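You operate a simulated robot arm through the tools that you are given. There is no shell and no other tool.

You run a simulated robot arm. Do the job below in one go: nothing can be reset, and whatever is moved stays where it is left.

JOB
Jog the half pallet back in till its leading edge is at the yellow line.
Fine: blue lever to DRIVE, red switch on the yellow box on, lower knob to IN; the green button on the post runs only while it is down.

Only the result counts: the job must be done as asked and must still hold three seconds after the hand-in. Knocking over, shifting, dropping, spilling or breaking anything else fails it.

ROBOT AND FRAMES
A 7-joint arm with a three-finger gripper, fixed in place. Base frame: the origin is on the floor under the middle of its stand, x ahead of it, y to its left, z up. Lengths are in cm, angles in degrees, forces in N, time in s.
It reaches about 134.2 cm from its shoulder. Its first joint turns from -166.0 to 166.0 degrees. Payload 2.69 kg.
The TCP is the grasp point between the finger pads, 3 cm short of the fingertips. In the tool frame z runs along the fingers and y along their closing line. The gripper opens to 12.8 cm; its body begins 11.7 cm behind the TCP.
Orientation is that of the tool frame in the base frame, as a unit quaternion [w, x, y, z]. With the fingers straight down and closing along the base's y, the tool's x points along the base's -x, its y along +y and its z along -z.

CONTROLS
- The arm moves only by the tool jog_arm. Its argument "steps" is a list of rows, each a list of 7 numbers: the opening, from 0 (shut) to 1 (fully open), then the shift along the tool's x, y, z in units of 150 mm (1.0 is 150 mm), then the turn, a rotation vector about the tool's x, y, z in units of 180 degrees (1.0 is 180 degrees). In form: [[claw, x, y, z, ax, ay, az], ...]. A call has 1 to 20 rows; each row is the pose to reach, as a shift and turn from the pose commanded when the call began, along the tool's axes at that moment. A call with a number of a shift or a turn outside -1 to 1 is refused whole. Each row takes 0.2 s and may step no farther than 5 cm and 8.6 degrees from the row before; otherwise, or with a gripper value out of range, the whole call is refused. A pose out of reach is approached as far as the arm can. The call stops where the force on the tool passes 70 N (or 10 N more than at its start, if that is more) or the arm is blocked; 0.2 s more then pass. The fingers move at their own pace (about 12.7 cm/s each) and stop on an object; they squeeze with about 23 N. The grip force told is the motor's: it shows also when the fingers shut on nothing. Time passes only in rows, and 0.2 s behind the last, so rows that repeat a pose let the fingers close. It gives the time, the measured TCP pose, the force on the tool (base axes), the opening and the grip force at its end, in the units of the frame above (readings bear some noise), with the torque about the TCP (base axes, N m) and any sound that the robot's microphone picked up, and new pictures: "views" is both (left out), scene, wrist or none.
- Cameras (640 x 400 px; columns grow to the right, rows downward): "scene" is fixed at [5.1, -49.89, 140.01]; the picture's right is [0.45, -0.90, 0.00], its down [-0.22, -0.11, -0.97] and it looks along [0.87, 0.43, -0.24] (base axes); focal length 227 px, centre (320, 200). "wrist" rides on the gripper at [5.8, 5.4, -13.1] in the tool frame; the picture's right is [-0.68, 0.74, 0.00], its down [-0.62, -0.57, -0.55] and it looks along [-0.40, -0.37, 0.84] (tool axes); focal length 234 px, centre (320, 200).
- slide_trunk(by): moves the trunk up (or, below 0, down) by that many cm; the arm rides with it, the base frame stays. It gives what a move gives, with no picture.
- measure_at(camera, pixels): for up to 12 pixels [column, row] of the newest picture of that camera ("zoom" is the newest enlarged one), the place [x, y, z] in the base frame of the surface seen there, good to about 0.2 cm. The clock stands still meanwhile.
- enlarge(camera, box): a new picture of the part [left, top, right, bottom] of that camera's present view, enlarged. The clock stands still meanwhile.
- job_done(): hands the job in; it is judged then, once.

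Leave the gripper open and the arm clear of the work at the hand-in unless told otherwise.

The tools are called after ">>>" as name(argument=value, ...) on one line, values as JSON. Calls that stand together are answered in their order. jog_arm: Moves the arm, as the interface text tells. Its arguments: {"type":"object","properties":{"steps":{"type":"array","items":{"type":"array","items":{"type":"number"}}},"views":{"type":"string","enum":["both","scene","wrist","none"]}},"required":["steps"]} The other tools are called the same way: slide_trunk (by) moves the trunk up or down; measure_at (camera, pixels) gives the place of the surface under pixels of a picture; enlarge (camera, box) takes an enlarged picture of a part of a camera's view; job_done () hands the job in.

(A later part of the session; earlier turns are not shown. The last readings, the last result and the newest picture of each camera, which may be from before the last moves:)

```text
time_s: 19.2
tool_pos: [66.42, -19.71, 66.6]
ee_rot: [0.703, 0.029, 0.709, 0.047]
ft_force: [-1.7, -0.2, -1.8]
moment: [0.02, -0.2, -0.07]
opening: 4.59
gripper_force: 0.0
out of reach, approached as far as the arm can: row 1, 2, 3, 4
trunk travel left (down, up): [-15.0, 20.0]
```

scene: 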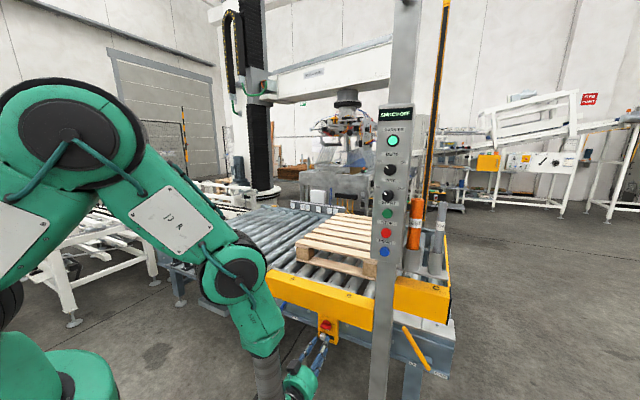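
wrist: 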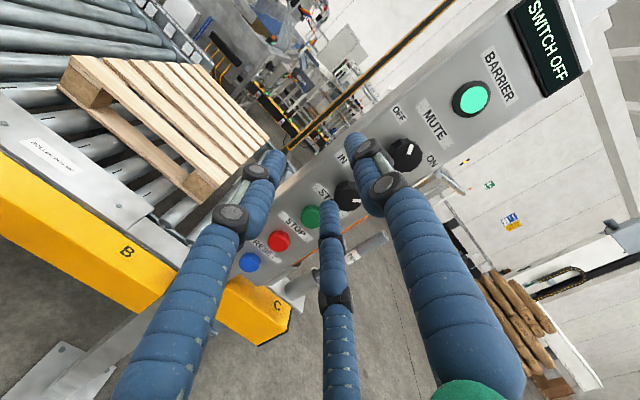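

WAY is at IN (same slant as MUTE's OFF). The wrist is near its bending limit low down; lowering the trunk 15 cm gives the arm a better posture. The tool is free in front of the guard, so I slide down.

>>> slide_trunk(by=-15)

>>> jog_arm(steps=[[0.36, 0, 0, 0, 0, 0, 0]], views="both")

```text
time_s: 20.9
tool_pos: [66.4, -19.78, 52.1]
ee_rot: [0.704, 0.027, 0.708, 0.047]
ft_force: [0.4, -0.3, 0.8]
moment: [0.0, 0.01, -0.05]
opening: 4.6
gripper_force: 0.1
trunk travel left (down, up): [0.0, 35.0]
```

```text
time_s: 21.4
tool_pos: [66.49, -19.71, 52.11]
ee_rot: [0.704, 0.027, 0.708, 0.047]
ft_force: [1.1, -0.8, -0.8]
moment: [0.01, -0.01, 0.01]
opening: 4.63
gripper_force: 0.0
trunk travel left (down, up): [0.0, 35.0]
```

scene: 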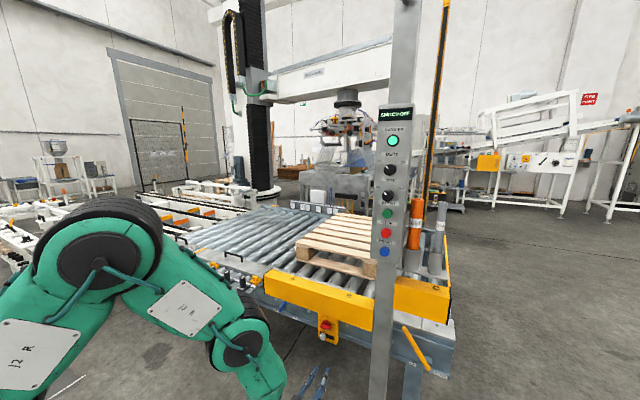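
wrist: 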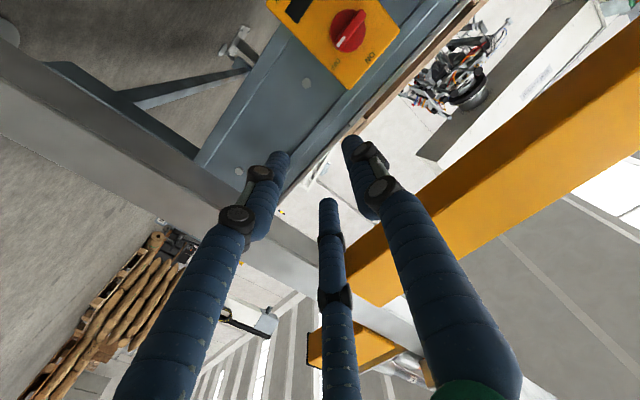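

The tool is at (66.5,-19.7,52.1) below guard level. I now move to (78,-9.2,49.3) in front of the red switch while rolling so one finger is up.

>>> jog_arm(steps=[[0.36, 0.023, 0.0595, 0.0715, 0.0005, -0.0008, 0.0424], [0.36, 0.046, 0.1191, 0.1431, 0.001, -0.0015, 0.0849], [0.36, 0.069, 0.1786, 0.2146, 0.0015, -0.0023, 0.1273], [0.36, 0.092, 0.2382, 0.2862, 0.002, -0.003, 0.1697], [0.36, 0.115, 0.2977, 0.3577, 0.0025, -0.0038, 0.2121], [0.36, 0.138, 0.3573, 0.4293, 0.0031, -0.0045, 0.2546], [0.36, 0.161, 0.4168, 0.5008, 0.0036, -0.0053, 0.297], [0.36, 0.184, 0.4764, 0.5724, 0.0041, -0.006, 0.3394], [0.36, 0.207, 0.5359, 0.6439, 0.0046, -0.0068, 0.3818], [0.36, 0.23, 0.5955, 0.7155, 0.0051, -0.0075, 0.4243], [0.36, 0.253, 0.655, 0.787, 0.0056, -0.0083, 0.4667], [0.36, 0.253, 0.655, 0.787, 0.0056, -0.0083, 0.4667]], views="both")

```text
time_s: 23.9
tool_pos: [77.63, -11.56, 49.4]
ee_rot: [0.494, 0.495, 0.506, 0.506]
ft_force: [0.8, -1.3, 2.5]
moment: [0.0, 0.24, 0.01]
opening: 4.6
gripper_force: 0.0
out of reach, approached as far as the arm can: row 9, 10, 11, 12
trunk travel left (down, up): [0.0, 35.0]
```

scene: 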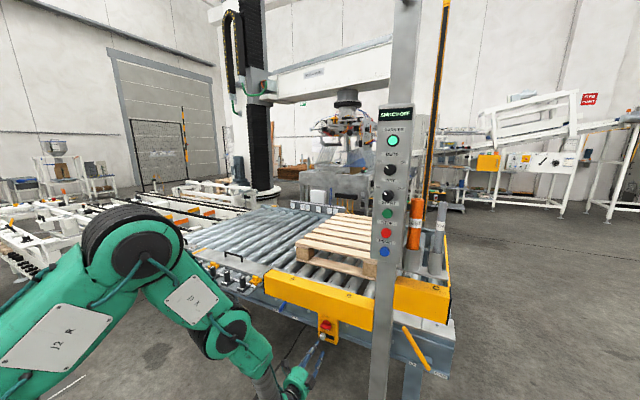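
wrist: 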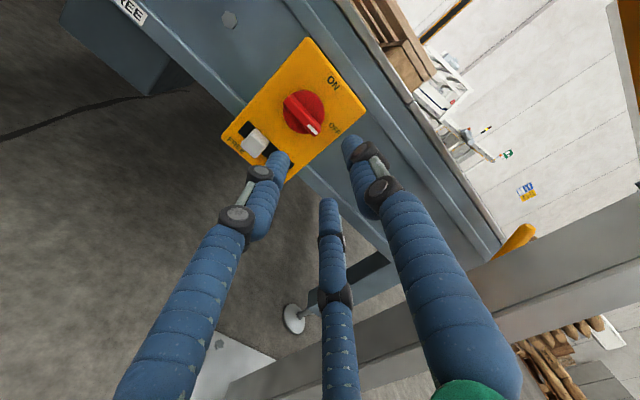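

The red switch is in clear view at wrist (303,113). I zoom in and measure its centre and bar.

>>> enlarge(camera="wrist", box=[225, 50, 375, 180])

>>> measure_at(camera="wrist", pixels=[[300, 110], [291, 100], [313, 130], [285, 117], [320, 105], [305, 92], [256, 143], [246, 135], [266, 152], [270, 140], [310, 45], [350, 110]])

```text
3.08 times, centred on (300, 115) of wrist
```

zoom: 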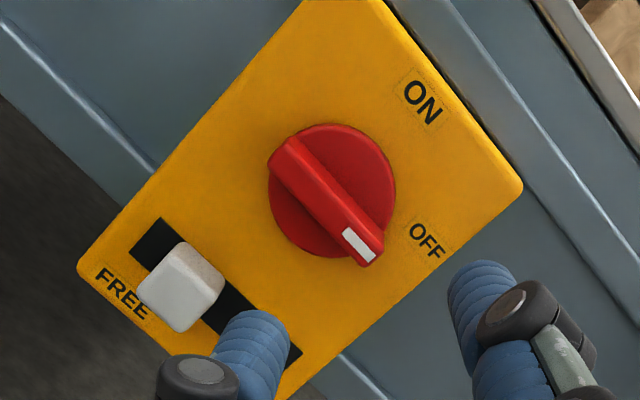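

```text
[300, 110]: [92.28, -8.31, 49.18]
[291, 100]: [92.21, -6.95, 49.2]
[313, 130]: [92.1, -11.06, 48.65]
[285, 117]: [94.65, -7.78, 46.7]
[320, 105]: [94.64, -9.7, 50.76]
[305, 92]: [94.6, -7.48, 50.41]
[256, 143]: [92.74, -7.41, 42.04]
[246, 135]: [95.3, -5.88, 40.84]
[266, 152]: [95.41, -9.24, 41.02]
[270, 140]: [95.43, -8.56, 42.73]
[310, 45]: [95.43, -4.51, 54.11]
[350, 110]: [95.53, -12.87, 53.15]
```

The bar is centred near (92.1,-9.1,48.9), 0.9 cm thick, disc face x≈94.6. I run one null row to see whether the commanded pose equals the reached one.

>>> jog_arm(steps=[[0.36, 0, 0, 0, 0, 0, 0]], views="none")

```text
time_s: 24.4
tool_pos: [77.66, -11.59, 49.18]
ee_rot: [0.494, 0.495, 0.505, 0.506]
ft_force: [0.1, -0.1, -0.8]
moment: [-0.03, -0.03, 0.01]
opening: 4.63
gripper_force: 0.0
trunk travel left (down, up): [0.0, 35.0]
```

The commanded pose equals the reached one. I advance to (88,-9.1,48.75), tips ~1 cm before the bar, with fingers straddling it from above and below.

>>> jog_arm(steps=[[0.36, 0.03, -0.0066, 0.1386, 0, -0.0014, 0], [0.36, 0.06, -0.0132, 0.2772, 0, -0.0028, 0], [0.36, 0.09, -0.0198, 0.4158, 0, -0.0042, 0], [0.36, 0.12, -0.0264, 0.5544, 0, -0.0056, 0], [0.36, 0.15, -0.033, 0.693, 0, -0.007, 0], [0.36, 0.15, -0.033, 0.693, 0, -0.007, 0]], views="none")

>>> enlarge(camera="wrist", box=[225, 70, 415, 230])

>>> enlarge(camera="scene", box=[240, 270, 400, 400])

```text
time_s: 25.8
tool_pos: [87.77, -12.22, 48.85]
ee_rot: [0.491, 0.494, 0.507, 0.507]
ft_force: [-0.4, -0.2, 0.2]
moment: [-0.03, 0.04, -0.04]
opening: 4.59
gripper_force: 0.0
out of reach, approached as far as the arm can: row 1, 2, 3, 4, 5, 6
trunk travel left (down, up): [0.0, 35.0]
```

```text
2.50 times, centred on (320, 150) of wrist
```

zoom: 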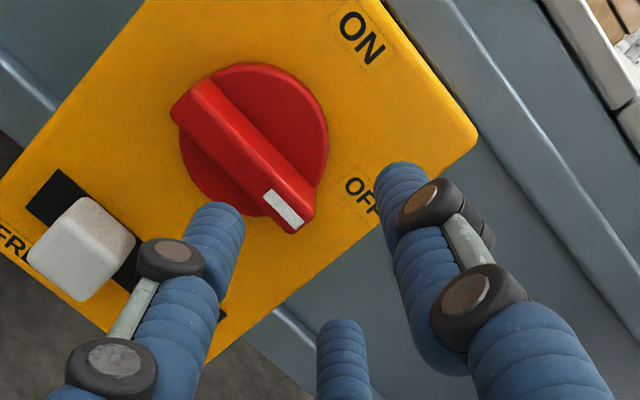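

```text
3.08 times, centred on (320, 335) of scene
```

zoom: 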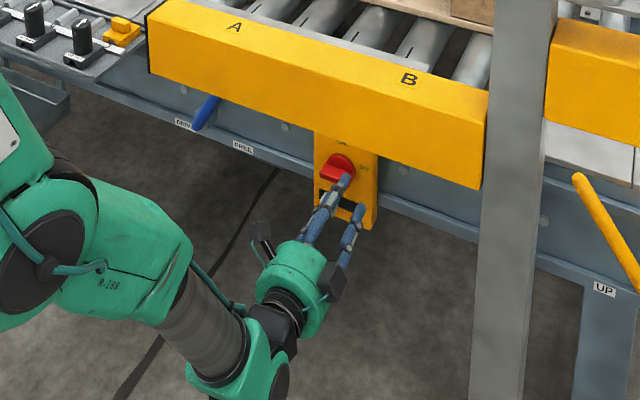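

The arm can't get further to +y with this roll (TCP y=-12.2). A roll 60° back gives the same kind of grip with one finger below and two above, in a more central wrist position; I do that in place, shifting to y≈-9.1.

>>> jog_arm(steps=[[0.36, 0.026, 0, -0.01, 0.0005, -0.0011, -0.0418], [0.36, 0.052, 0, -0.02, 0.001, -0.0022, -0.0836], [0.36, 0.078, 0, -0.03, 0.0015, -0.0033, -0.1253], [0.36, 0.104, 0, -0.03, 0.002, -0.0045, -0.1671], [0.36, 0.13, 0, -0.03, 0.0025, -0.0056, -0.2089], [0.36, 0.156, 0, -0.03, 0.003, -0.0067, -0.2507], [0.36, 0.182, 0, -0.03, 0.0035, -0.0078, -0.2924], [0.36, 0.207, 0, -0.03, 0.004, -0.0089, -0.3342], [0.36, 0.207, 0, -0.03, 0.004, -0.0089, -0.3342]], views="none")

>>> enlarge(camera="wrist", box=[225, 70, 415, 230])

```text
time_s: 27.8
tool_pos: [86.65, -11.59, 48.77]
ee_rot: [0.678, 0.17, 0.688, 0.192]
ft_force: [0.2, 0.3, -0.1]
moment: [0.01, 0.01, -0.01]
opening: 4.63
gripper_force: 0.1
out of reach, approached as far as the arm can: row 3, 4, 5, 6, 7, 8, 9
trunk travel left (down, up): [0.0, 35.0]
```

```text
2.50 times, centred on (320, 150) of wrist
```

zoom: 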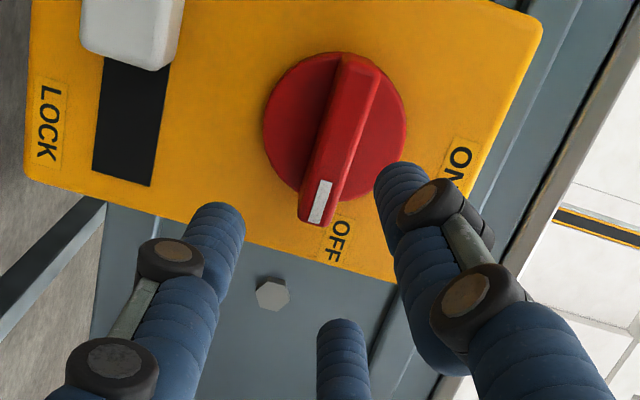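

Still y≈-11.6, so another joint is at its limit. I measure the arm links in a fresh scene view to understand which.

>>> jog_arm(steps=[[0.36, 0, 0, 0, 0, 0, 0]], views="scene")

>>> measure_at(camera="scene", pixels=[[10, 330], [50, 350], [90, 300], [120, 260], [150, 240], [130, 225], [190, 290], [210, 310], [225, 335], [240, 350], [265, 375], [290, 380]])

```text
time_s: 28.1
tool_pos: [86.64, -11.49, 48.61]
ee_rot: [0.678, 0.171, 0.688, 0.194]
ft_force: [0.3, -0.5, -0.1]
moment: [0.0, 0.02, 0.0]
opening: 4.59
gripper_force: 0.0
trunk travel left (down, up): [0.0, 35.0]
```

scene: 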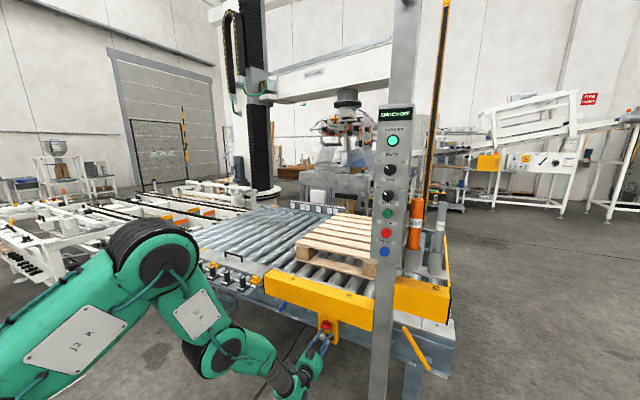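

```text
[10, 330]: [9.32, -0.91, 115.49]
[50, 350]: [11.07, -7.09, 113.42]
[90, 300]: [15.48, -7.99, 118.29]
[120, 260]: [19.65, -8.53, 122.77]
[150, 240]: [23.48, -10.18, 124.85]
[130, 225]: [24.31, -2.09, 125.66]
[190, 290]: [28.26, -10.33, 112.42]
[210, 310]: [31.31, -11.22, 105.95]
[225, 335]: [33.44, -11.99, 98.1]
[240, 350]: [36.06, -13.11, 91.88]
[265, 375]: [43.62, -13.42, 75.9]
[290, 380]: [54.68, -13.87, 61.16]
```

The wrist roll seems to be at its stop when the tool lies in the arm's own plane; yawing the tool ~10° to +y should free it. I yaw to +10° and move to (88.2,-10,49.1), with the tool line passing through the bar centre.

>>> jog_arm(steps=[[0.36, 0.0087, 0.033, 0.0357, -0.0128, 0.0074, 0], [0.36, 0.0173, 0.066, 0.0713, -0.0257, 0.0148, 0], [0.36, 0.026, 0.099, 0.107, -0.0385, 0.0222, 0], [0.36, 0.026, 0.099, 0.107, -0.0385, 0.0222, 0]], views="wrist")

>>> enlarge(camera="wrist", box=[225, 70, 415, 230])

```text
time_s: 29.1
tool_pos: [88.29, -10.11, 49.33]
ee_rot: [0.668, 0.134, 0.695, 0.229]
ft_force: [-0.4, -0.3, 0.2]
moment: [0.01, 0.02, -0.04]
opening: 4.61
gripper_force: 0.1
trunk travel left (down, up): [0.0, 35.0]
```

wrist: 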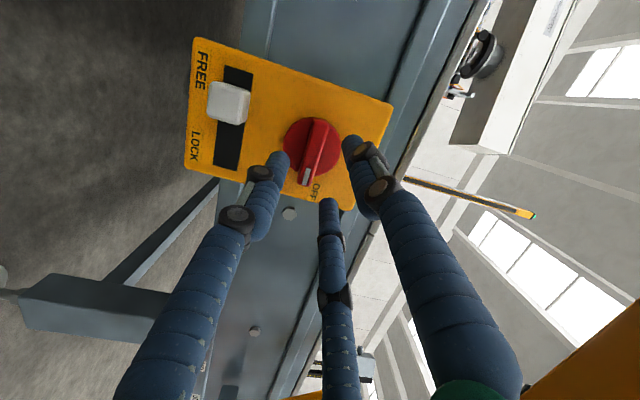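

```text
2.50 times, centred on (320, 150) of wrist
```

zoom: 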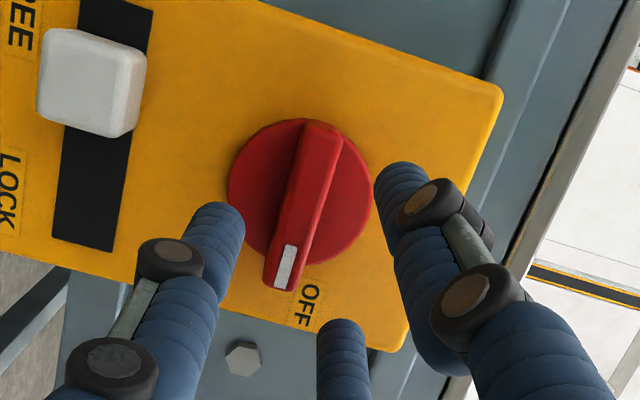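

Reached (88.3,-10.1,49.3) with yaw ~10° and no limit message. I measure the bar and disc in this zoom for final centring.

>>> measure_at(camera="zoom", pixels=[[322, 128], [278, 280], [302, 200], [292, 200], [312, 200], [240, 185], [362, 190], [270, 130], [335, 250], [208, 215], [400, 175], [340, 335]])

```text
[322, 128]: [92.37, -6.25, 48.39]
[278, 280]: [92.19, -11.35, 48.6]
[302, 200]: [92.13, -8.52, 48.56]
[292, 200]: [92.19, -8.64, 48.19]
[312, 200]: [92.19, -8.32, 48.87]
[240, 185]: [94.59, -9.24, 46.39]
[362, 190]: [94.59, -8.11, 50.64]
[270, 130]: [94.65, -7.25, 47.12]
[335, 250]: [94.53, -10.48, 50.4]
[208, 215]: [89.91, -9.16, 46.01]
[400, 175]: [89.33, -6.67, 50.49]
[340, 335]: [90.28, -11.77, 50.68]
```

Bar centre ≈(y −8.8, z 48.6), disc face x=94.6. I correct sideways and advance 2.9 cm so the fingertips straddle the bar.

>>> jog_arm(steps=[[0.36, 0.044, 0.0166, 0.02, 0, 0, 0], [0.36, 0.044, 0.0166, 0.08, 0, 0, 0], [0.36, 0.044, 0.0166, 0.14, 0, 0, 0], [0.36, 0.044, 0.0166, 0.19, 0, 0, 0], [0.36, 0.044, 0.0166, 0.19, 0, 0, 0]], views="none")

>>> enlarge(camera="wrist", box=[225, 70, 415, 230])

```text
time_s: 30.4
tool_pos: [91.01, -9.21, 48.8]
ee_rot: [0.668, 0.135, 0.695, 0.23]
ft_force: [0.3, 0.2, 0.6]
moment: [-0.02, 0.0, 0.0]
opening: 4.6
gripper_force: 0.1
trunk travel left (down, up): [0.0, 35.0]
```

```text
2.50 times, centred on (320, 150) of wrist
```

zoom: 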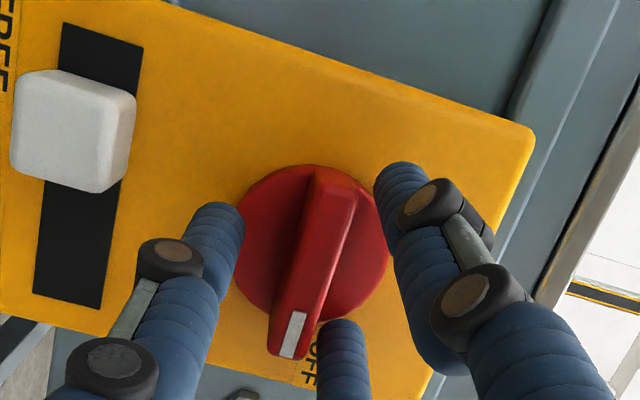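

The bar lies between the lower finger and the two upper ones. I close the grip.

>>> jog_arm(steps=[[0.25, 0, 0, 0, 0, 0, 0], [0.15, 0, 0, 0, 0, 0, 0], [0.0, 0, 0, 0, 0, 0, 0], [0.0, 0, 0, 0, 0, 0, 0]], views="none")

>>> enlarge(camera="wrist", box=[225, 70, 415, 230])

```text
time_s: 31.4
tool_pos: [91.21, -9.13, 48.96]
ee_rot: [0.669, 0.134, 0.694, 0.23]
ft_force: [3.2, -6.2, 11.2]
moment: [-0.01, -0.15, -0.18]
opening: 2.1
gripper_force: 44.9
trunk travel left (down, up): [0.0, 35.0]
```

```text
2.50 times, centred on (320, 150) of wrist
```

zoom: 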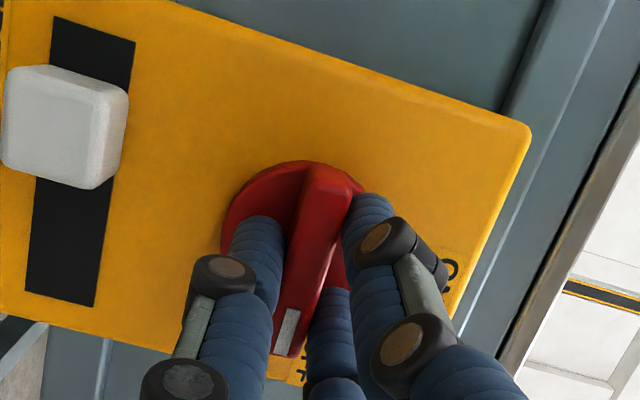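

The bar is held (opening 2.1 cm). I turn −41° first and check torque.

>>> jog_arm(steps=[[0, 0, 0, 0, 0, 0, -0.0455], [0, 0, 0, 0, 0, 0, -0.091], [0, 0, 0, 0, 0, 0, -0.1365], [0, 0, 0, 0, 0, 0, -0.182], [0, 0, 0, 0, 0, 0, -0.2275]], views="none")

>>> enlarge(camera="wrist", box=[225, 70, 415, 230])

```text
time_s: 32.4
tool_pos: [90.83, -8.83, 48.8]
ee_rot: [0.704, -0.056, 0.706, 0.045]
ft_force: [-39.7, 2.7, 31.5]
moment: [-0.04, 0.41, -0.08]
opening: 2.24
gripper_force: 45.2
out of reach, approached as far as the arm can: row 5
trunk travel left (down, up): [0.0, 35.0]
stopped in row 5: the force on the tool passed its limit at 132 N (the readings are from after the stop); the commanded pose is now the measured one
```

```text
2.50 times, centred on (320, 150) of wrist
```

zoom: 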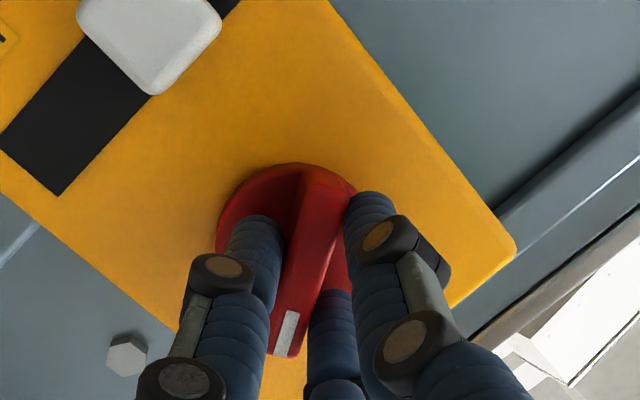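

The force limit tripped (tips likely touched the disc, and the roll nears a limit), with the bar now ~40° turned. I open, back off, and will regrip with the roll 60° further back.

>>> jog_arm(steps=[[0.36, 0, 0, 0, 0, 0, 0], [0.36, 0, 0, 0, 0, 0, 0], [0.36, 0, 0, -0.1, 0, 0, 0], [0.36, 0, 0, -0.22, 0, 0, 0]], views="none")

>>> jog_arm(steps=[[0.36, 0, 0, 0, 0, 0, 0.0417], [0.36, 0, 0, 0, 0, 0, 0.0833], [0.36, 0, 0, 0, 0, 0, 0.125], [0.36, 0, 0, 0, 0, 0, 0.1667], [0.36, 0, 0, 0, 0, 0, 0.2083], [0.36, 0, 0, 0, 0, 0, 0.25], [0.36, 0, 0, 0, 0, 0, 0.2917], [0.36, 0, 0, 0, 0, 0, 0.3333], [0.36, 0, 0, 0, 0, 0, 0.3333]], views="wrist")

>>> enlarge(camera="wrist", box=[225, 70, 415, 230])

```text
time_s: 33.4
tool_pos: [87.76, -9.43, 48.72]
ee_rot: [0.703, -0.056, 0.707, 0.047]
ft_force: [0.7, 0.8, -0.4]
moment: [0.0, -0.01, -0.02]
opening: 4.61
gripper_force: 0.1
trunk travel left (down, up): [0.0, 35.0]
```

```text
time_s: 35.4
tool_pos: [87.63, -9.26, 48.52]
ee_rot: [0.585, 0.306, 0.641, 0.391]
ft_force: [-0.7, -0.3, 0.4]
moment: [-0.04, 0.04, 0.01]
opening: 4.6
gripper_force: 0.0
trunk travel left (down, up): [0.0, 35.0]
```

wrist: 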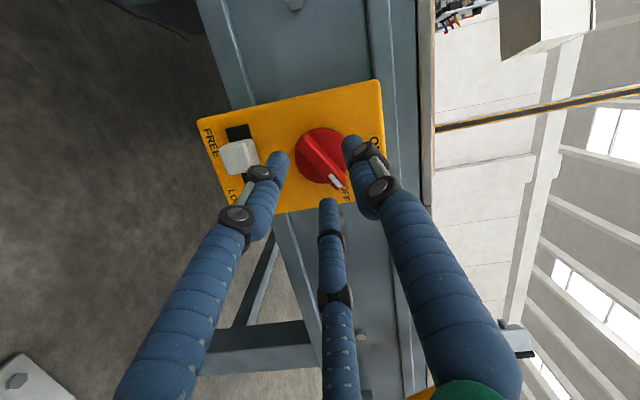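

```text
2.50 times, centred on (320, 150) of wrist
```

zoom: 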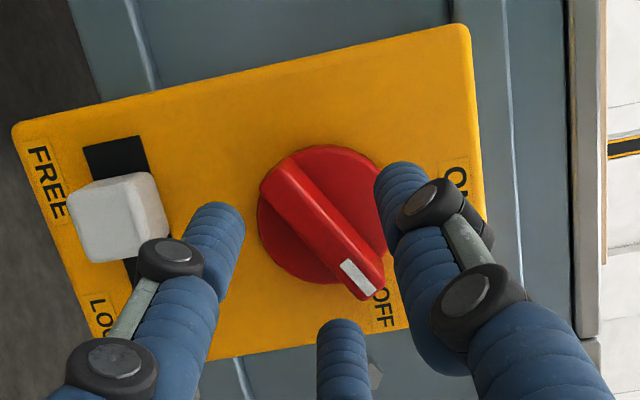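

The bar has moved to about 35° above "right" and stays. Fingers now fit the bar again. I measure the disc to verify the centre.

>>> measure_at(camera="zoom", pixels=[[262, 235], [320, 152], [365, 170], [300, 270], [380, 235], [320, 230], [275, 185], [372, 290], [345, 330], [215, 220], [395, 180]])

```text
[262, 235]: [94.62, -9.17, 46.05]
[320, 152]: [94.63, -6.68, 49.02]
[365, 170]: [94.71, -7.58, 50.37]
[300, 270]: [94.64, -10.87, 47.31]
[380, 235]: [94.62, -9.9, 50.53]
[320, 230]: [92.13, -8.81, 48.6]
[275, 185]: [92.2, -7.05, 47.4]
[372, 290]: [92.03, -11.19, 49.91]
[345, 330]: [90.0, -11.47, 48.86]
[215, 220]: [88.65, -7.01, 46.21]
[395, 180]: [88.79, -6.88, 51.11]
```

Centre fits to about (−9.0, 48.5). I shift ~0.5 cm and advance 3 cm (tips ~1 cm short of the disc), then close.

>>> jog_arm(steps=[[0.36, -0.024, -0.024, 0.03, 0, 0, 0], [0.36, -0.024, -0.024, 0.09, 0, 0, 0], [0.36, -0.024, -0.024, 0.15, 0, 0, 0], [0.36, -0.024, -0.024, 0.195, 0, 0, 0], [0.36, -0.024, -0.024, 0.195, 0, 0, 0]], views="none")

>>> jog_arm(steps=[[0.25, 0, 0, 0, 0, 0, 0], [0.15, 0, 0, 0, 0, 0, 0], [0.0, 0, 0, 0, 0, 0, 0], [0.0, 0, 0, 0, 0, 0, 0]], views="none")

>>> enlarge(camera="wrist", box=[225, 70, 415, 230])

```text
time_s: 36.6
tool_pos: [90.46, -9.47, 48.37]
ee_rot: [0.586, 0.305, 0.641, 0.392]
ft_force: [-0.8, 0.0, 0.7]
moment: [-0.01, 0.0, 0.0]
opening: 4.6
gripper_force: 0.0
trunk travel left (down, up): [0.0, 35.0]
```

```text
time_s: 37.6
tool_pos: [90.38, -9.62, 48.06]
ee_rot: [0.584, 0.307, 0.642, 0.39]
ft_force: [-2.9, -13.2, -17.5]
moment: [-0.05, 0.89, -0.62]
opening: 2.13
gripper_force: 44.9
trunk travel left (down, up): [0.0, 35.0]
```

```text
2.50 times, centred on (320, 150) of wrist
```

zoom: 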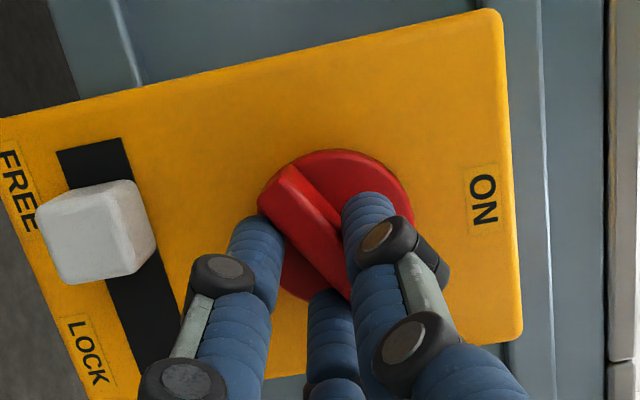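

Gripped again. I turn in small steps by −55° total, watching the torque.

>>> jog_arm(steps=[[0, 0, 0, 0, 0, 0, -0.04], [0, 0, 0, 0, 0, 0, -0.08], [0, 0, 0, 0, 0, 0, -0.12], [0, 0, 0, 0, 0, 0, -0.16]], views="none")

>>> enlarge(camera="wrist", box=[225, 70, 415, 230])

```text
time_s: 38.6
tool_pos: [90.56, -9.8, 48.2]
ee_rot: [0.664, 0.137, 0.697, 0.232]
ft_force: [-19.4, -40.0, -20.4]
moment: [0.03, 1.86, -0.8]
opening: 2.23
gripper_force: 44.6
trunk travel left (down, up): [0.0, 35.0]
```

```text
2.50 times, centred on (320, 150) of wrist
```

zoom: 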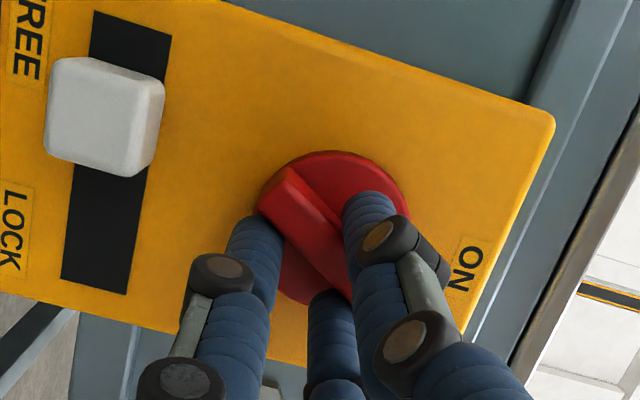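

Side force is growing as the grip is slightly off-centre; I continue turning with a small compensating shift.

>>> jog_arm(steps=[[0, -0.01, -0.01, -0.005, 0, 0, -0.02], [0, -0.0185, -0.0188, -0.0103, 0, 0, -0.05], [0, -0.0185, -0.0188, -0.0103, 0, 0, -0.08], [0, -0.0185, -0.0188, -0.0103, 0, 0, -0.11]], views="none")

>>> enlarge(camera="wrist", box=[225, 70, 415, 230])

```text
time_s: 39.6
tool_pos: [90.67, -9.85, 48.4]
ee_rot: [0.695, 0.013, 0.71, 0.115]
ft_force: [7.0, -11.4, -29.7]
moment: [-0.27, 1.75, -0.74]
opening: 2.28
gripper_force: 45.3
trunk travel left (down, up): [0.0, 35.0]
```

```text
2.50 times, centred on (320, 150) of wrist
```

zoom: 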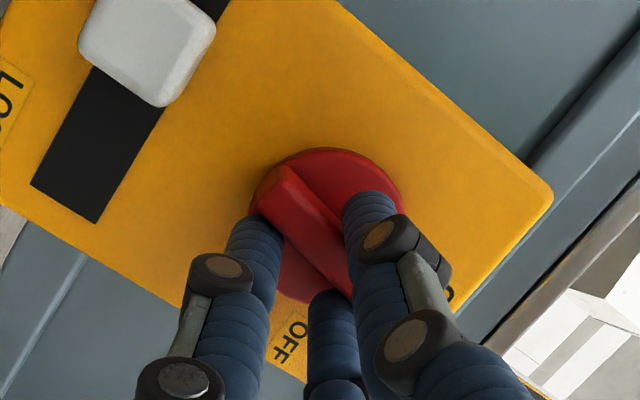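

Bar is at ~80°. I turn the last ~14° to seat it at ON.

>>> jog_arm(steps=[[0, 0.0087, -0.0083, 0, 0, 0, -0.02], [0, 0.0087, -0.0083, 0, 0, 0, -0.04], [0, 0.0087, -0.0083, 0, 0, 0, -0.06], [0, 0.0087, -0.0083, 0, 0, 0, -0.08]], views="scene")

>>> enlarge(camera="scene", box=[360, 95, 430, 150])

>>> enlarge(camera="scene", box=[290, 300, 360, 360])

```text
time_s: 40.6
tool_pos: [90.68, -9.9, 48.51]
ee_rot: [0.704, -0.074, 0.706, 0.031]
ft_force: [-4.6, 10.2, 6.8]
moment: [1.47, -0.29, -0.55]
opening: 2.34
gripper_force: 44.3
trunk travel left (down, up): [0.0, 35.0]
```

scene: 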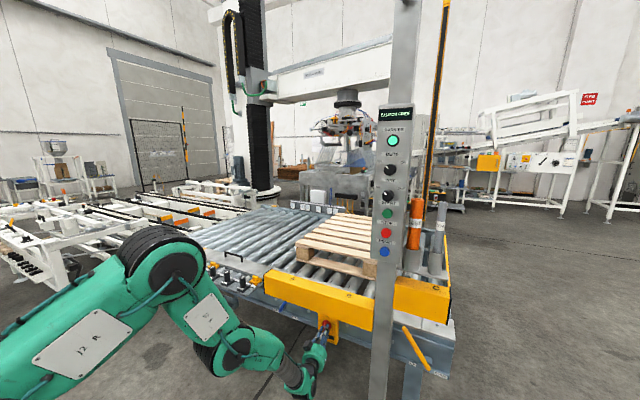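

```text
7.27 times, centred on (395, 122) of scene
```

zoom: 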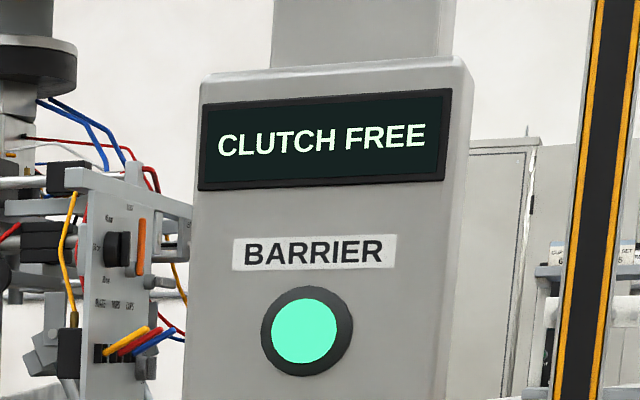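

```text
6.67 times, centred on (325, 330) of scene
```

zoom: 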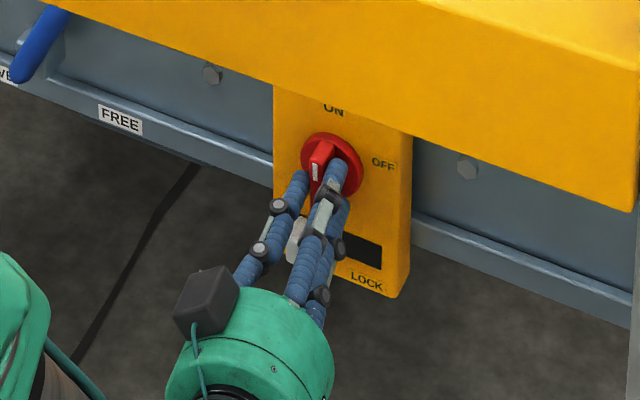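

The display now reads CLUTCH FREE: the switch is on, and the lever is indeed at FREE. I open the fingers gently and back straight out.

>>> jog_arm(steps=[[0.1, 0, 0, 0, 0, 0, 0.02], [0.34, 0, 0, 0, 0, 0, 0.03], [0.36, 0, 0, 0, 0, 0, 0.03], [0.36, 0, 0, -0.12, 0, 0, 0.03], [0.36, 0, 0, -0.3, 0, 0, 0.03], [0.36, 0, 0, -0.5, 0, 0, 0.03]], views="scene")

>>> enlarge(camera="scene", box=[290, 300, 360, 360])

>>> enlarge(camera="scene", box=[360, 95, 430, 150])

```text
time_s: 42.0
tool_pos: [82.86, -11.14, 48.26]
ee_rot: [0.702, -0.041, 0.709, 0.06]
ft_force: [0.1, -0.1, 0.3]
moment: [0.01, 0.04, 0.02]
opening: 4.62
gripper_force: 0.0
trunk travel left (down, up): [0.0, 35.0]
```

scene: 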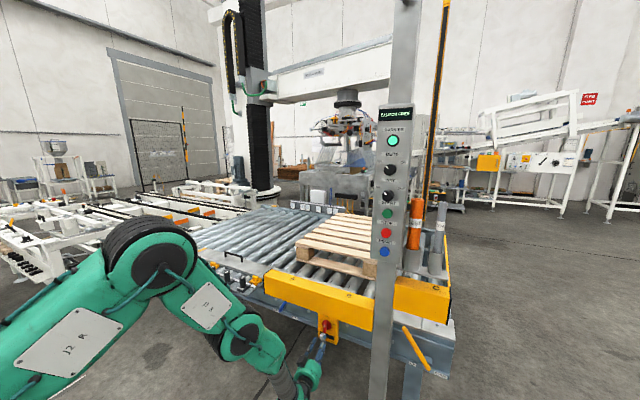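

```text
6.67 times, centred on (325, 330) of scene
```

zoom: 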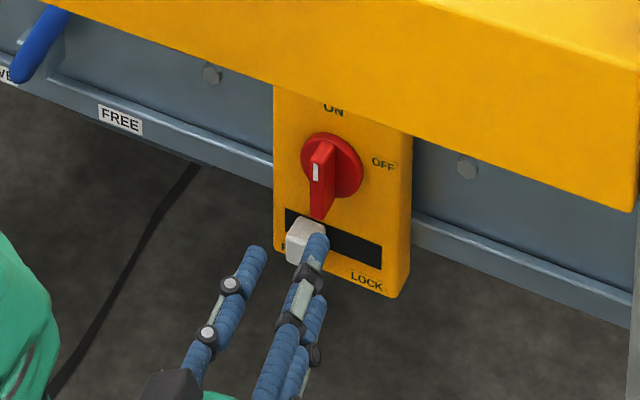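

```text
7.27 times, centred on (395, 122) of scene
```

zoom: 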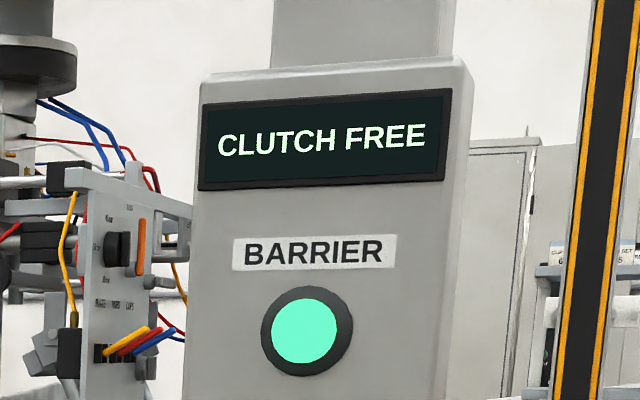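

Switch is ON (mark up) and stays; slide untouched. Now the lever: I back out from under the guard, shut the fingers and go to (74,0,55) yawed 30° to +y, ready to push the blue rod toward DRIVE.

>>> jog_arm(steps=[[0.2, 0, 0, -0.25, 0, 0, 0], [0.0, 0, 0, -0.486, 0, 0, 0], [0.0, -0.105, 0.207, -0.486, -0.0303, 0.0008, -0.0003], [0.0, -0.21, 0.415, -0.486, -0.0606, 0.0017, -0.0006], [0.0, -0.315, 0.622, -0.486, -0.0908, 0.0025, -0.0008], [0.0, -0.42, 0.829, -0.486, -0.1211, 0.0033, -0.0011], [0.0, -0.42, 0.829, -0.486, -0.1211, 0.0033, -0.0011]], views="both")

```text
time_s: 43.6
tool_pos: [74.05, 0.04, 54.83]
ee_rot: [0.678, -0.175, 0.688, 0.192]
ft_force: [-0.8, 0.3, 0.3]
moment: [-0.03, 0.02, -0.01]
opening: 0.22
gripper_force: 22.9
trunk travel left (down, up): [0.0, 35.0]
```

scene: 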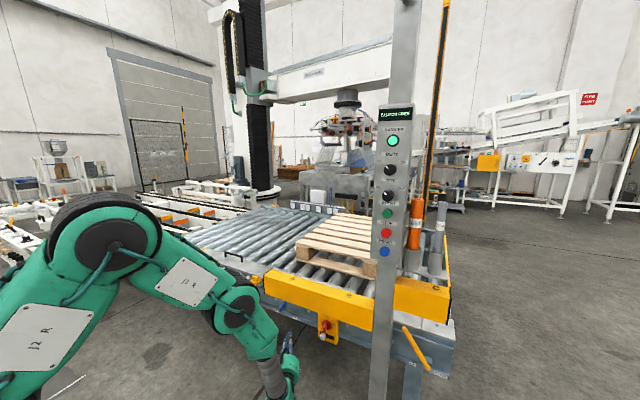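
wrist: 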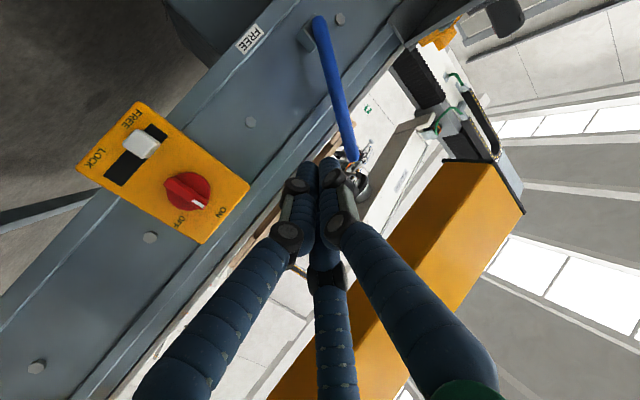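

The blue rod is well visible from its hub (315,25) to its free end (352,157). I measure points along it.

>>> measure_at(camera="wrist", pixels=[[319, 22], [325, 50], [333, 85], [342, 120], [351, 152], [308, 35], [248, 40], [340, 18], [325, 165], [350, 190], [470, 180], [512, 195]])

```text
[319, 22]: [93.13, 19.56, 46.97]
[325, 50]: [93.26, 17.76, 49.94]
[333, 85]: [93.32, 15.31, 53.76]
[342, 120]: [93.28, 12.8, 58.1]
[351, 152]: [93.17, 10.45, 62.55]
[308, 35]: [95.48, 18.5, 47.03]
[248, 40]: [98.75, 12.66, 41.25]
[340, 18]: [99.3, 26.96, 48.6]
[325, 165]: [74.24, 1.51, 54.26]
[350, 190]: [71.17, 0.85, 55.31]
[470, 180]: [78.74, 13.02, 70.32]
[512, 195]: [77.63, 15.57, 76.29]
```

The rod leans from (y 19.6, z 47) to (y 10.4, z 62.6), front at x≈93.2. I go forward to about (93,8.5,56), beside the rod on its −y side.

>>> jog_arm(steps=[[0.0, -0.047, -0.07, 0.2, 0, 0, 0], [0.0, -0.094, -0.141, 0.45, 0, 0, 0], [0.0, -0.094, -0.141, 0.7, 0, 0, 0], [0.0, -0.094, -0.141, 0.9, 0, 0, 0]], views="wrist")

```text
time_s: 44.6
tool_pos: [87.16, 4.94, 55.91]
ee_rot: [0.678, -0.176, 0.688, 0.192]
ft_force: [-0.1, -0.3, -0.4]
moment: [-0.04, 0.03, -0.06]
opening: 0.23
gripper_force: 22.8
trunk travel left (down, up): [0.0, 35.0]
```

wrist: 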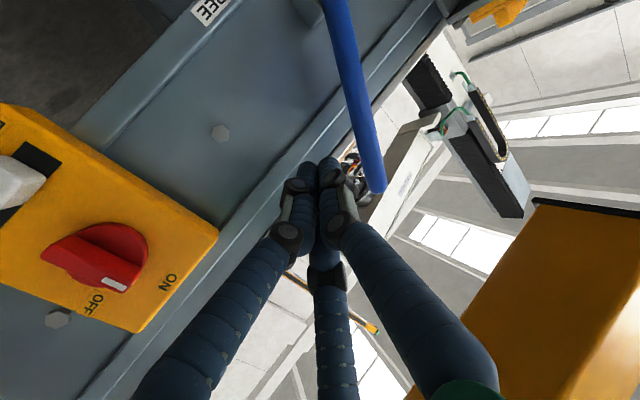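

Clear path. I advance the remaining ~6.5 cm beside the rod.

>>> jog_arm(steps=[[0.0, 0, -0.02, 0.15, 0, 0, 0], [0.0, 0, -0.02, 0.3, 0, 0, 0], [0.0, 0, -0.02, 0.43, 0, 0, 0], [0.0, 0, -0.02, 0.43, 0, 0, 0]], views="wrist")

```text
time_s: 45.6
tool_pos: [92.69, 8.08, 56.22]
ee_rot: [0.678, -0.175, 0.688, 0.191]
ft_force: [-0.5, -0.6, 0.6]
moment: [0.01, 0.01, -0.01]
opening: 0.21
gripper_force: 22.7
trunk travel left (down, up): [0.0, 35.0]
```

wrist: 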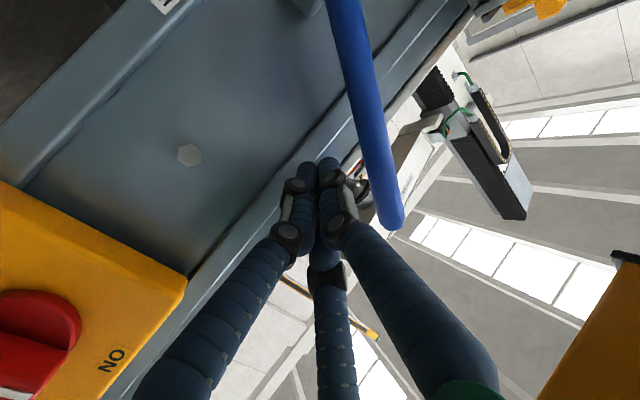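

Tips are beside the rod. I push along +y by 6 cm and watch the force.

>>> jog_arm(steps=[[0.0, 0.002, 0.087, 0.05, 0, 0, 0], [0.0, 0.004, 0.173, 0.1, 0, 0, 0], [0.0, 0.006, 0.26, 0.15, 0, 0, 0], [0.0, 0.008, 0.346, 0.2, 0, 0, 0]], views="wrist")

```text
time_s: 46.6
tool_pos: [92.79, 14.17, 56.31]
ee_rot: [0.677, -0.176, 0.688, 0.193]
ft_force: [-0.7, 0.3, 0.7]
moment: [-0.04, 0.01, 0.06]
opening: 0.23
gripper_force: 22.8
trunk travel left (down, up): [0.0, 35.0]
```

wrist: 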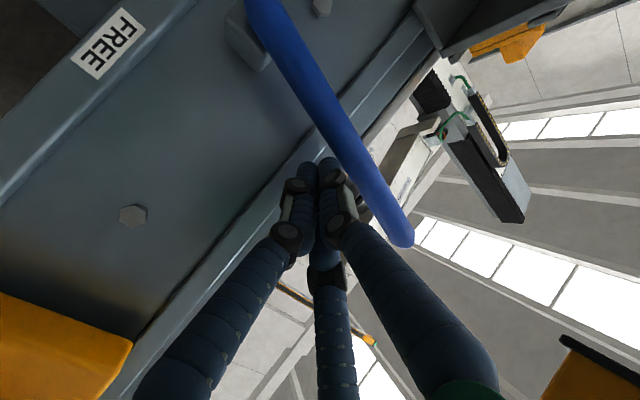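

The rod moves along with little force. I continue to push +y by 8 cm.

>>> jog_arm(steps=[[0.0, 0.002, 0.087, 0.05, 0, 0, 0], [0.0, 0.004, 0.173, 0.1, 0, 0, 0], [0.0, 0.006, 0.26, 0.15, 0, 0, 0], [0.0, 0.008, 0.346, 0.2, 0, 0, 0], [0.0, 0.01, 0.433, 0.25, 0, 0, 0], [0.0, 0.01, 0.462, 0.267, 0, 0, 0]], views="both")

>>> enlarge(camera="scene", box=[360, 95, 430, 150])

>>> enlarge(camera="scene", box=[240, 270, 340, 360])

```text
time_s: 48.0
tool_pos: [93.14, 21.58, 56.55]
ee_rot: [0.68, -0.171, 0.687, 0.19]
ft_force: [10.2, -36.6, 9.7]
moment: [0.14, -0.15, -0.85]
opening: 0.22
gripper_force: 23.0
trunk travel left (down, up): [0.0, 35.0]
```

scene: 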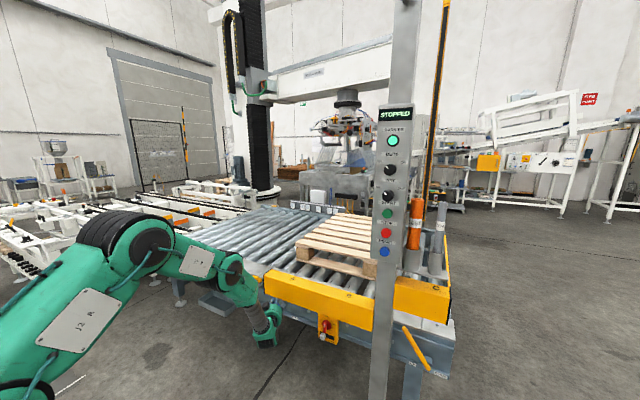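
wrist: 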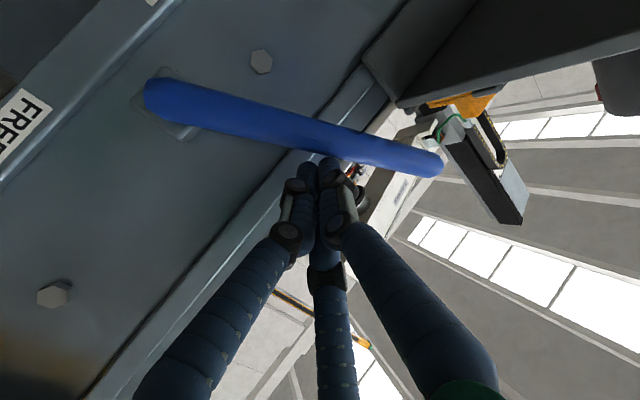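

```text
7.27 times, centred on (395, 122) of scene
```

zoom: 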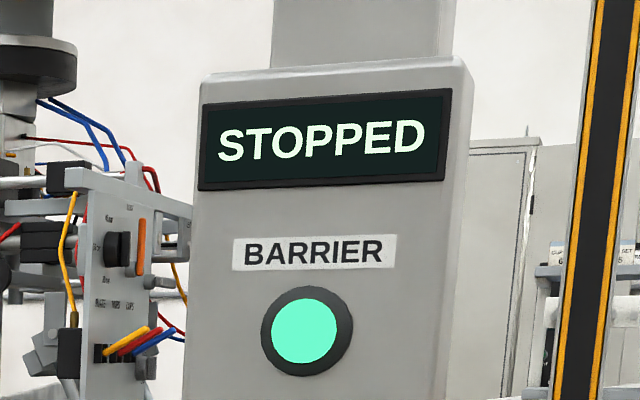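

```text
4.44 times, centred on (290, 315) of scene
```

zoom: 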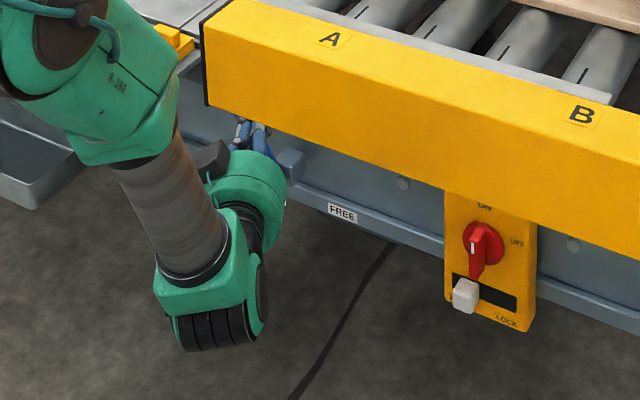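

Display now reads STOPPED, no longer CLUTCH FREE; the rod met its stop (36 N). I release it by moving −y 3 cm, then back out along the tool.

>>> jog_arm(steps=[[0.0, 0, -0.087, -0.05, 0, 0, 0], [0.0, 0, -0.173, -0.1, 0, 0, 0], [0.0, 0, -0.173, -0.35, 0, 0, 0], [0.0, 0, -0.173, -0.65, 0, 0, 0], [0.0, 0, -0.173, -0.95, 0, 0, 0]], views="both")

>>> enlarge(camera="scene", box=[360, 95, 430, 150])

>>> enlarge(camera="wrist", box=[200, 0, 460, 200])

```text
time_s: 49.2
tool_pos: [81.8, 12.6, 56.58]
ee_rot: [0.678, -0.175, 0.688, 0.192]
ft_force: [-0.2, -0.4, 0.1]
moment: [-0.01, -0.03, 0.01]
opening: 0.23
gripper_force: 22.4
trunk travel left (down, up): [0.0, 35.0]
```

scene: 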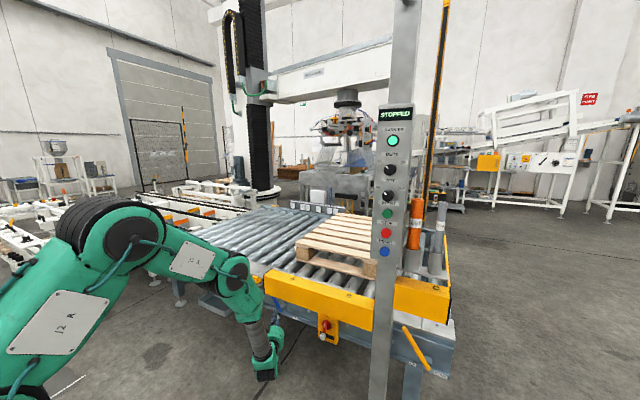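
wrist: 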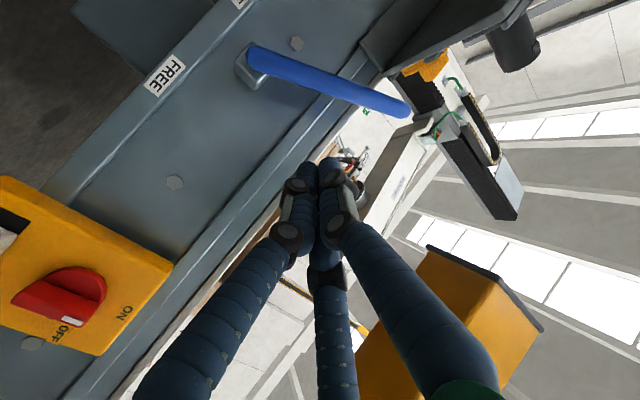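

```text
7.27 times, centred on (395, 122) of scene
```

zoom: 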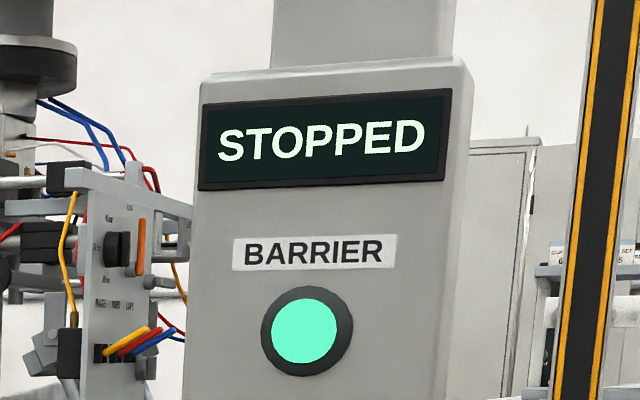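

```text
2.00 times, centred on (330, 100) of wrist
```

zoom: 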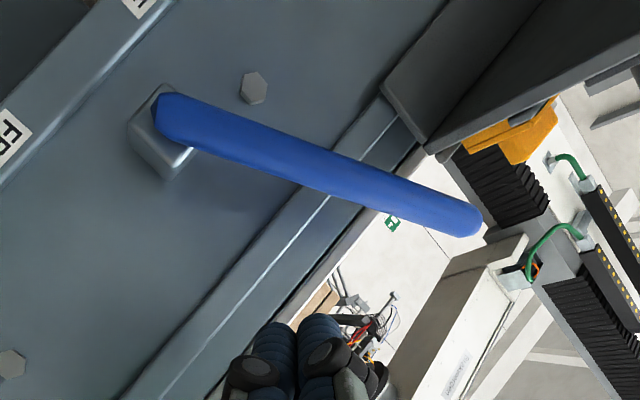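

The lever stays at DRIVE and STOPPED shows idle. Next I back out further, away from the guard, then raise the trunk to its old height.

>>> jog_arm(steps=[[0.0, 0, 0, -0.3, 0, 0, 0], [0.0, 0, 0, -0.6, 0, 0, 0], [0.0, 0, -0.2, -0.85, 0, 0, 0], [0.0, 0, -0.4, -1.0, 0, 0, 0], [0.0, 0, -0.6, -1.0, 0, 0, 0]], views="none")

>>> slide_trunk(by=15)

```text
time_s: 50.4
tool_pos: [73.15, -3.11, 56.44]
ee_rot: [0.677, -0.175, 0.688, 0.192]
ft_force: [-0.3, 0.0, 0.4]
moment: [0.0, -0.02, -0.03]
opening: 0.22
gripper_force: 23.6
trunk travel left (down, up): [0.0, 35.0]
```

```text
time_s: 52.1
tool_pos: [73.21, -3.2, 71.46]
ee_rot: [0.678, -0.174, 0.688, 0.191]
ft_force: [-0.4, 0.3, -1.2]
moment: [0.03, 0.0, -0.01]
opening: 0.22
gripper_force: 23.0
trunk travel left (down, up): [-15.0, 20.0]
```

TCP at (73.2,-3.2,71.5). I move back and up, reducing the yaw by 15°.

>>> jog_arm(steps=[[0.0, 0, 0, -0.3, 0, 0, 0], [0.0, -0.2, -0.02, -0.55, 0.02, 0, 0], [0.0, -0.45, -0.04, -0.75, 0.04, -0.001, 0], [0.0, -0.7, -0.06, -0.91, 0.06, -0.0015, 0], [0.0, -0.93, -0.07, -0.91, 0.0833, -0.002, 0]], views="scene")

```text
time_s: 53.3
tool_pos: [63.95, -12.72, 86.79]
ee_rot: [0.693, -0.078, 0.708, 0.113]
ft_force: [-0.6, -0.2, -0.7]
moment: [0.0, -0.06, 0.02]
opening: 0.23
gripper_force: 23.2
out of reach, approached as far as the arm can: row 2, 3, 4, 5
trunk travel left (down, up): [-15.0, 20.0]
```

scene: 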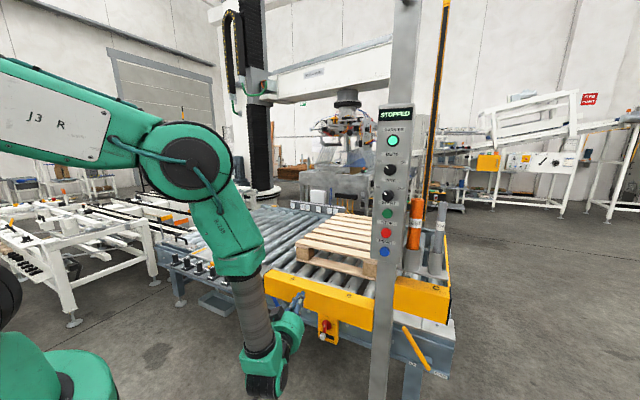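

I continue toward the post: −y 14 cm and up 9 cm, yaw reduced by another 10°.

>>> jog_arm(steps=[[0.0, -0.128, -0.17, -0.065, 0.011, 0, 0], [0.0, -0.256, -0.34, -0.129, 0.022, 0, 0], [0.0, -0.384, -0.509, -0.194, 0.033, 0, 0], [0.0, -0.512, -0.679, -0.258, 0.044, 0, 0], [0.0, -0.64, -0.849, -0.323, 0.0556, 0, 0]], views="none")

```text
time_s: 54.5
tool_pos: [62.73, -26.16, 95.99]
ee_rot: [0.701, -0.024, 0.711, 0.04]
ft_force: [0.2, 0.0, -0.3]
moment: [-0.01, -0.03, -0.02]
opening: 0.22
gripper_force: 23.1
trunk travel left (down, up): [-15.0, 20.0]
```

At (62.7,-26.2,96). I continue up and across to about (62,-35,110) with yaw 0.

>>> jog_arm(steps=[[0.0, -0.189, -0.115, -0.02, 0.006, 0, 0], [0.0, -0.379, -0.229, -0.04, 0.012, 0, 0], [0.0, -0.568, -0.344, -0.06, 0.018, 0, 0], [0.0, -0.758, -0.458, -0.08, 0.024, 0, 0], [0.0, -0.947, -0.573, -0.1, 0.029, 0, 0]], views="none")

```text
time_s: 55.7
tool_pos: [62.3, -35.45, 109.86]
ee_rot: [0.701, 0.008, 0.713, 0.008]
ft_force: [0.3, -0.2, -0.2]
moment: [-0.02, -0.03, 0.0]
opening: 0.22
gripper_force: 22.7
trunk travel left (down, up): [-15.0, 20.0]
```

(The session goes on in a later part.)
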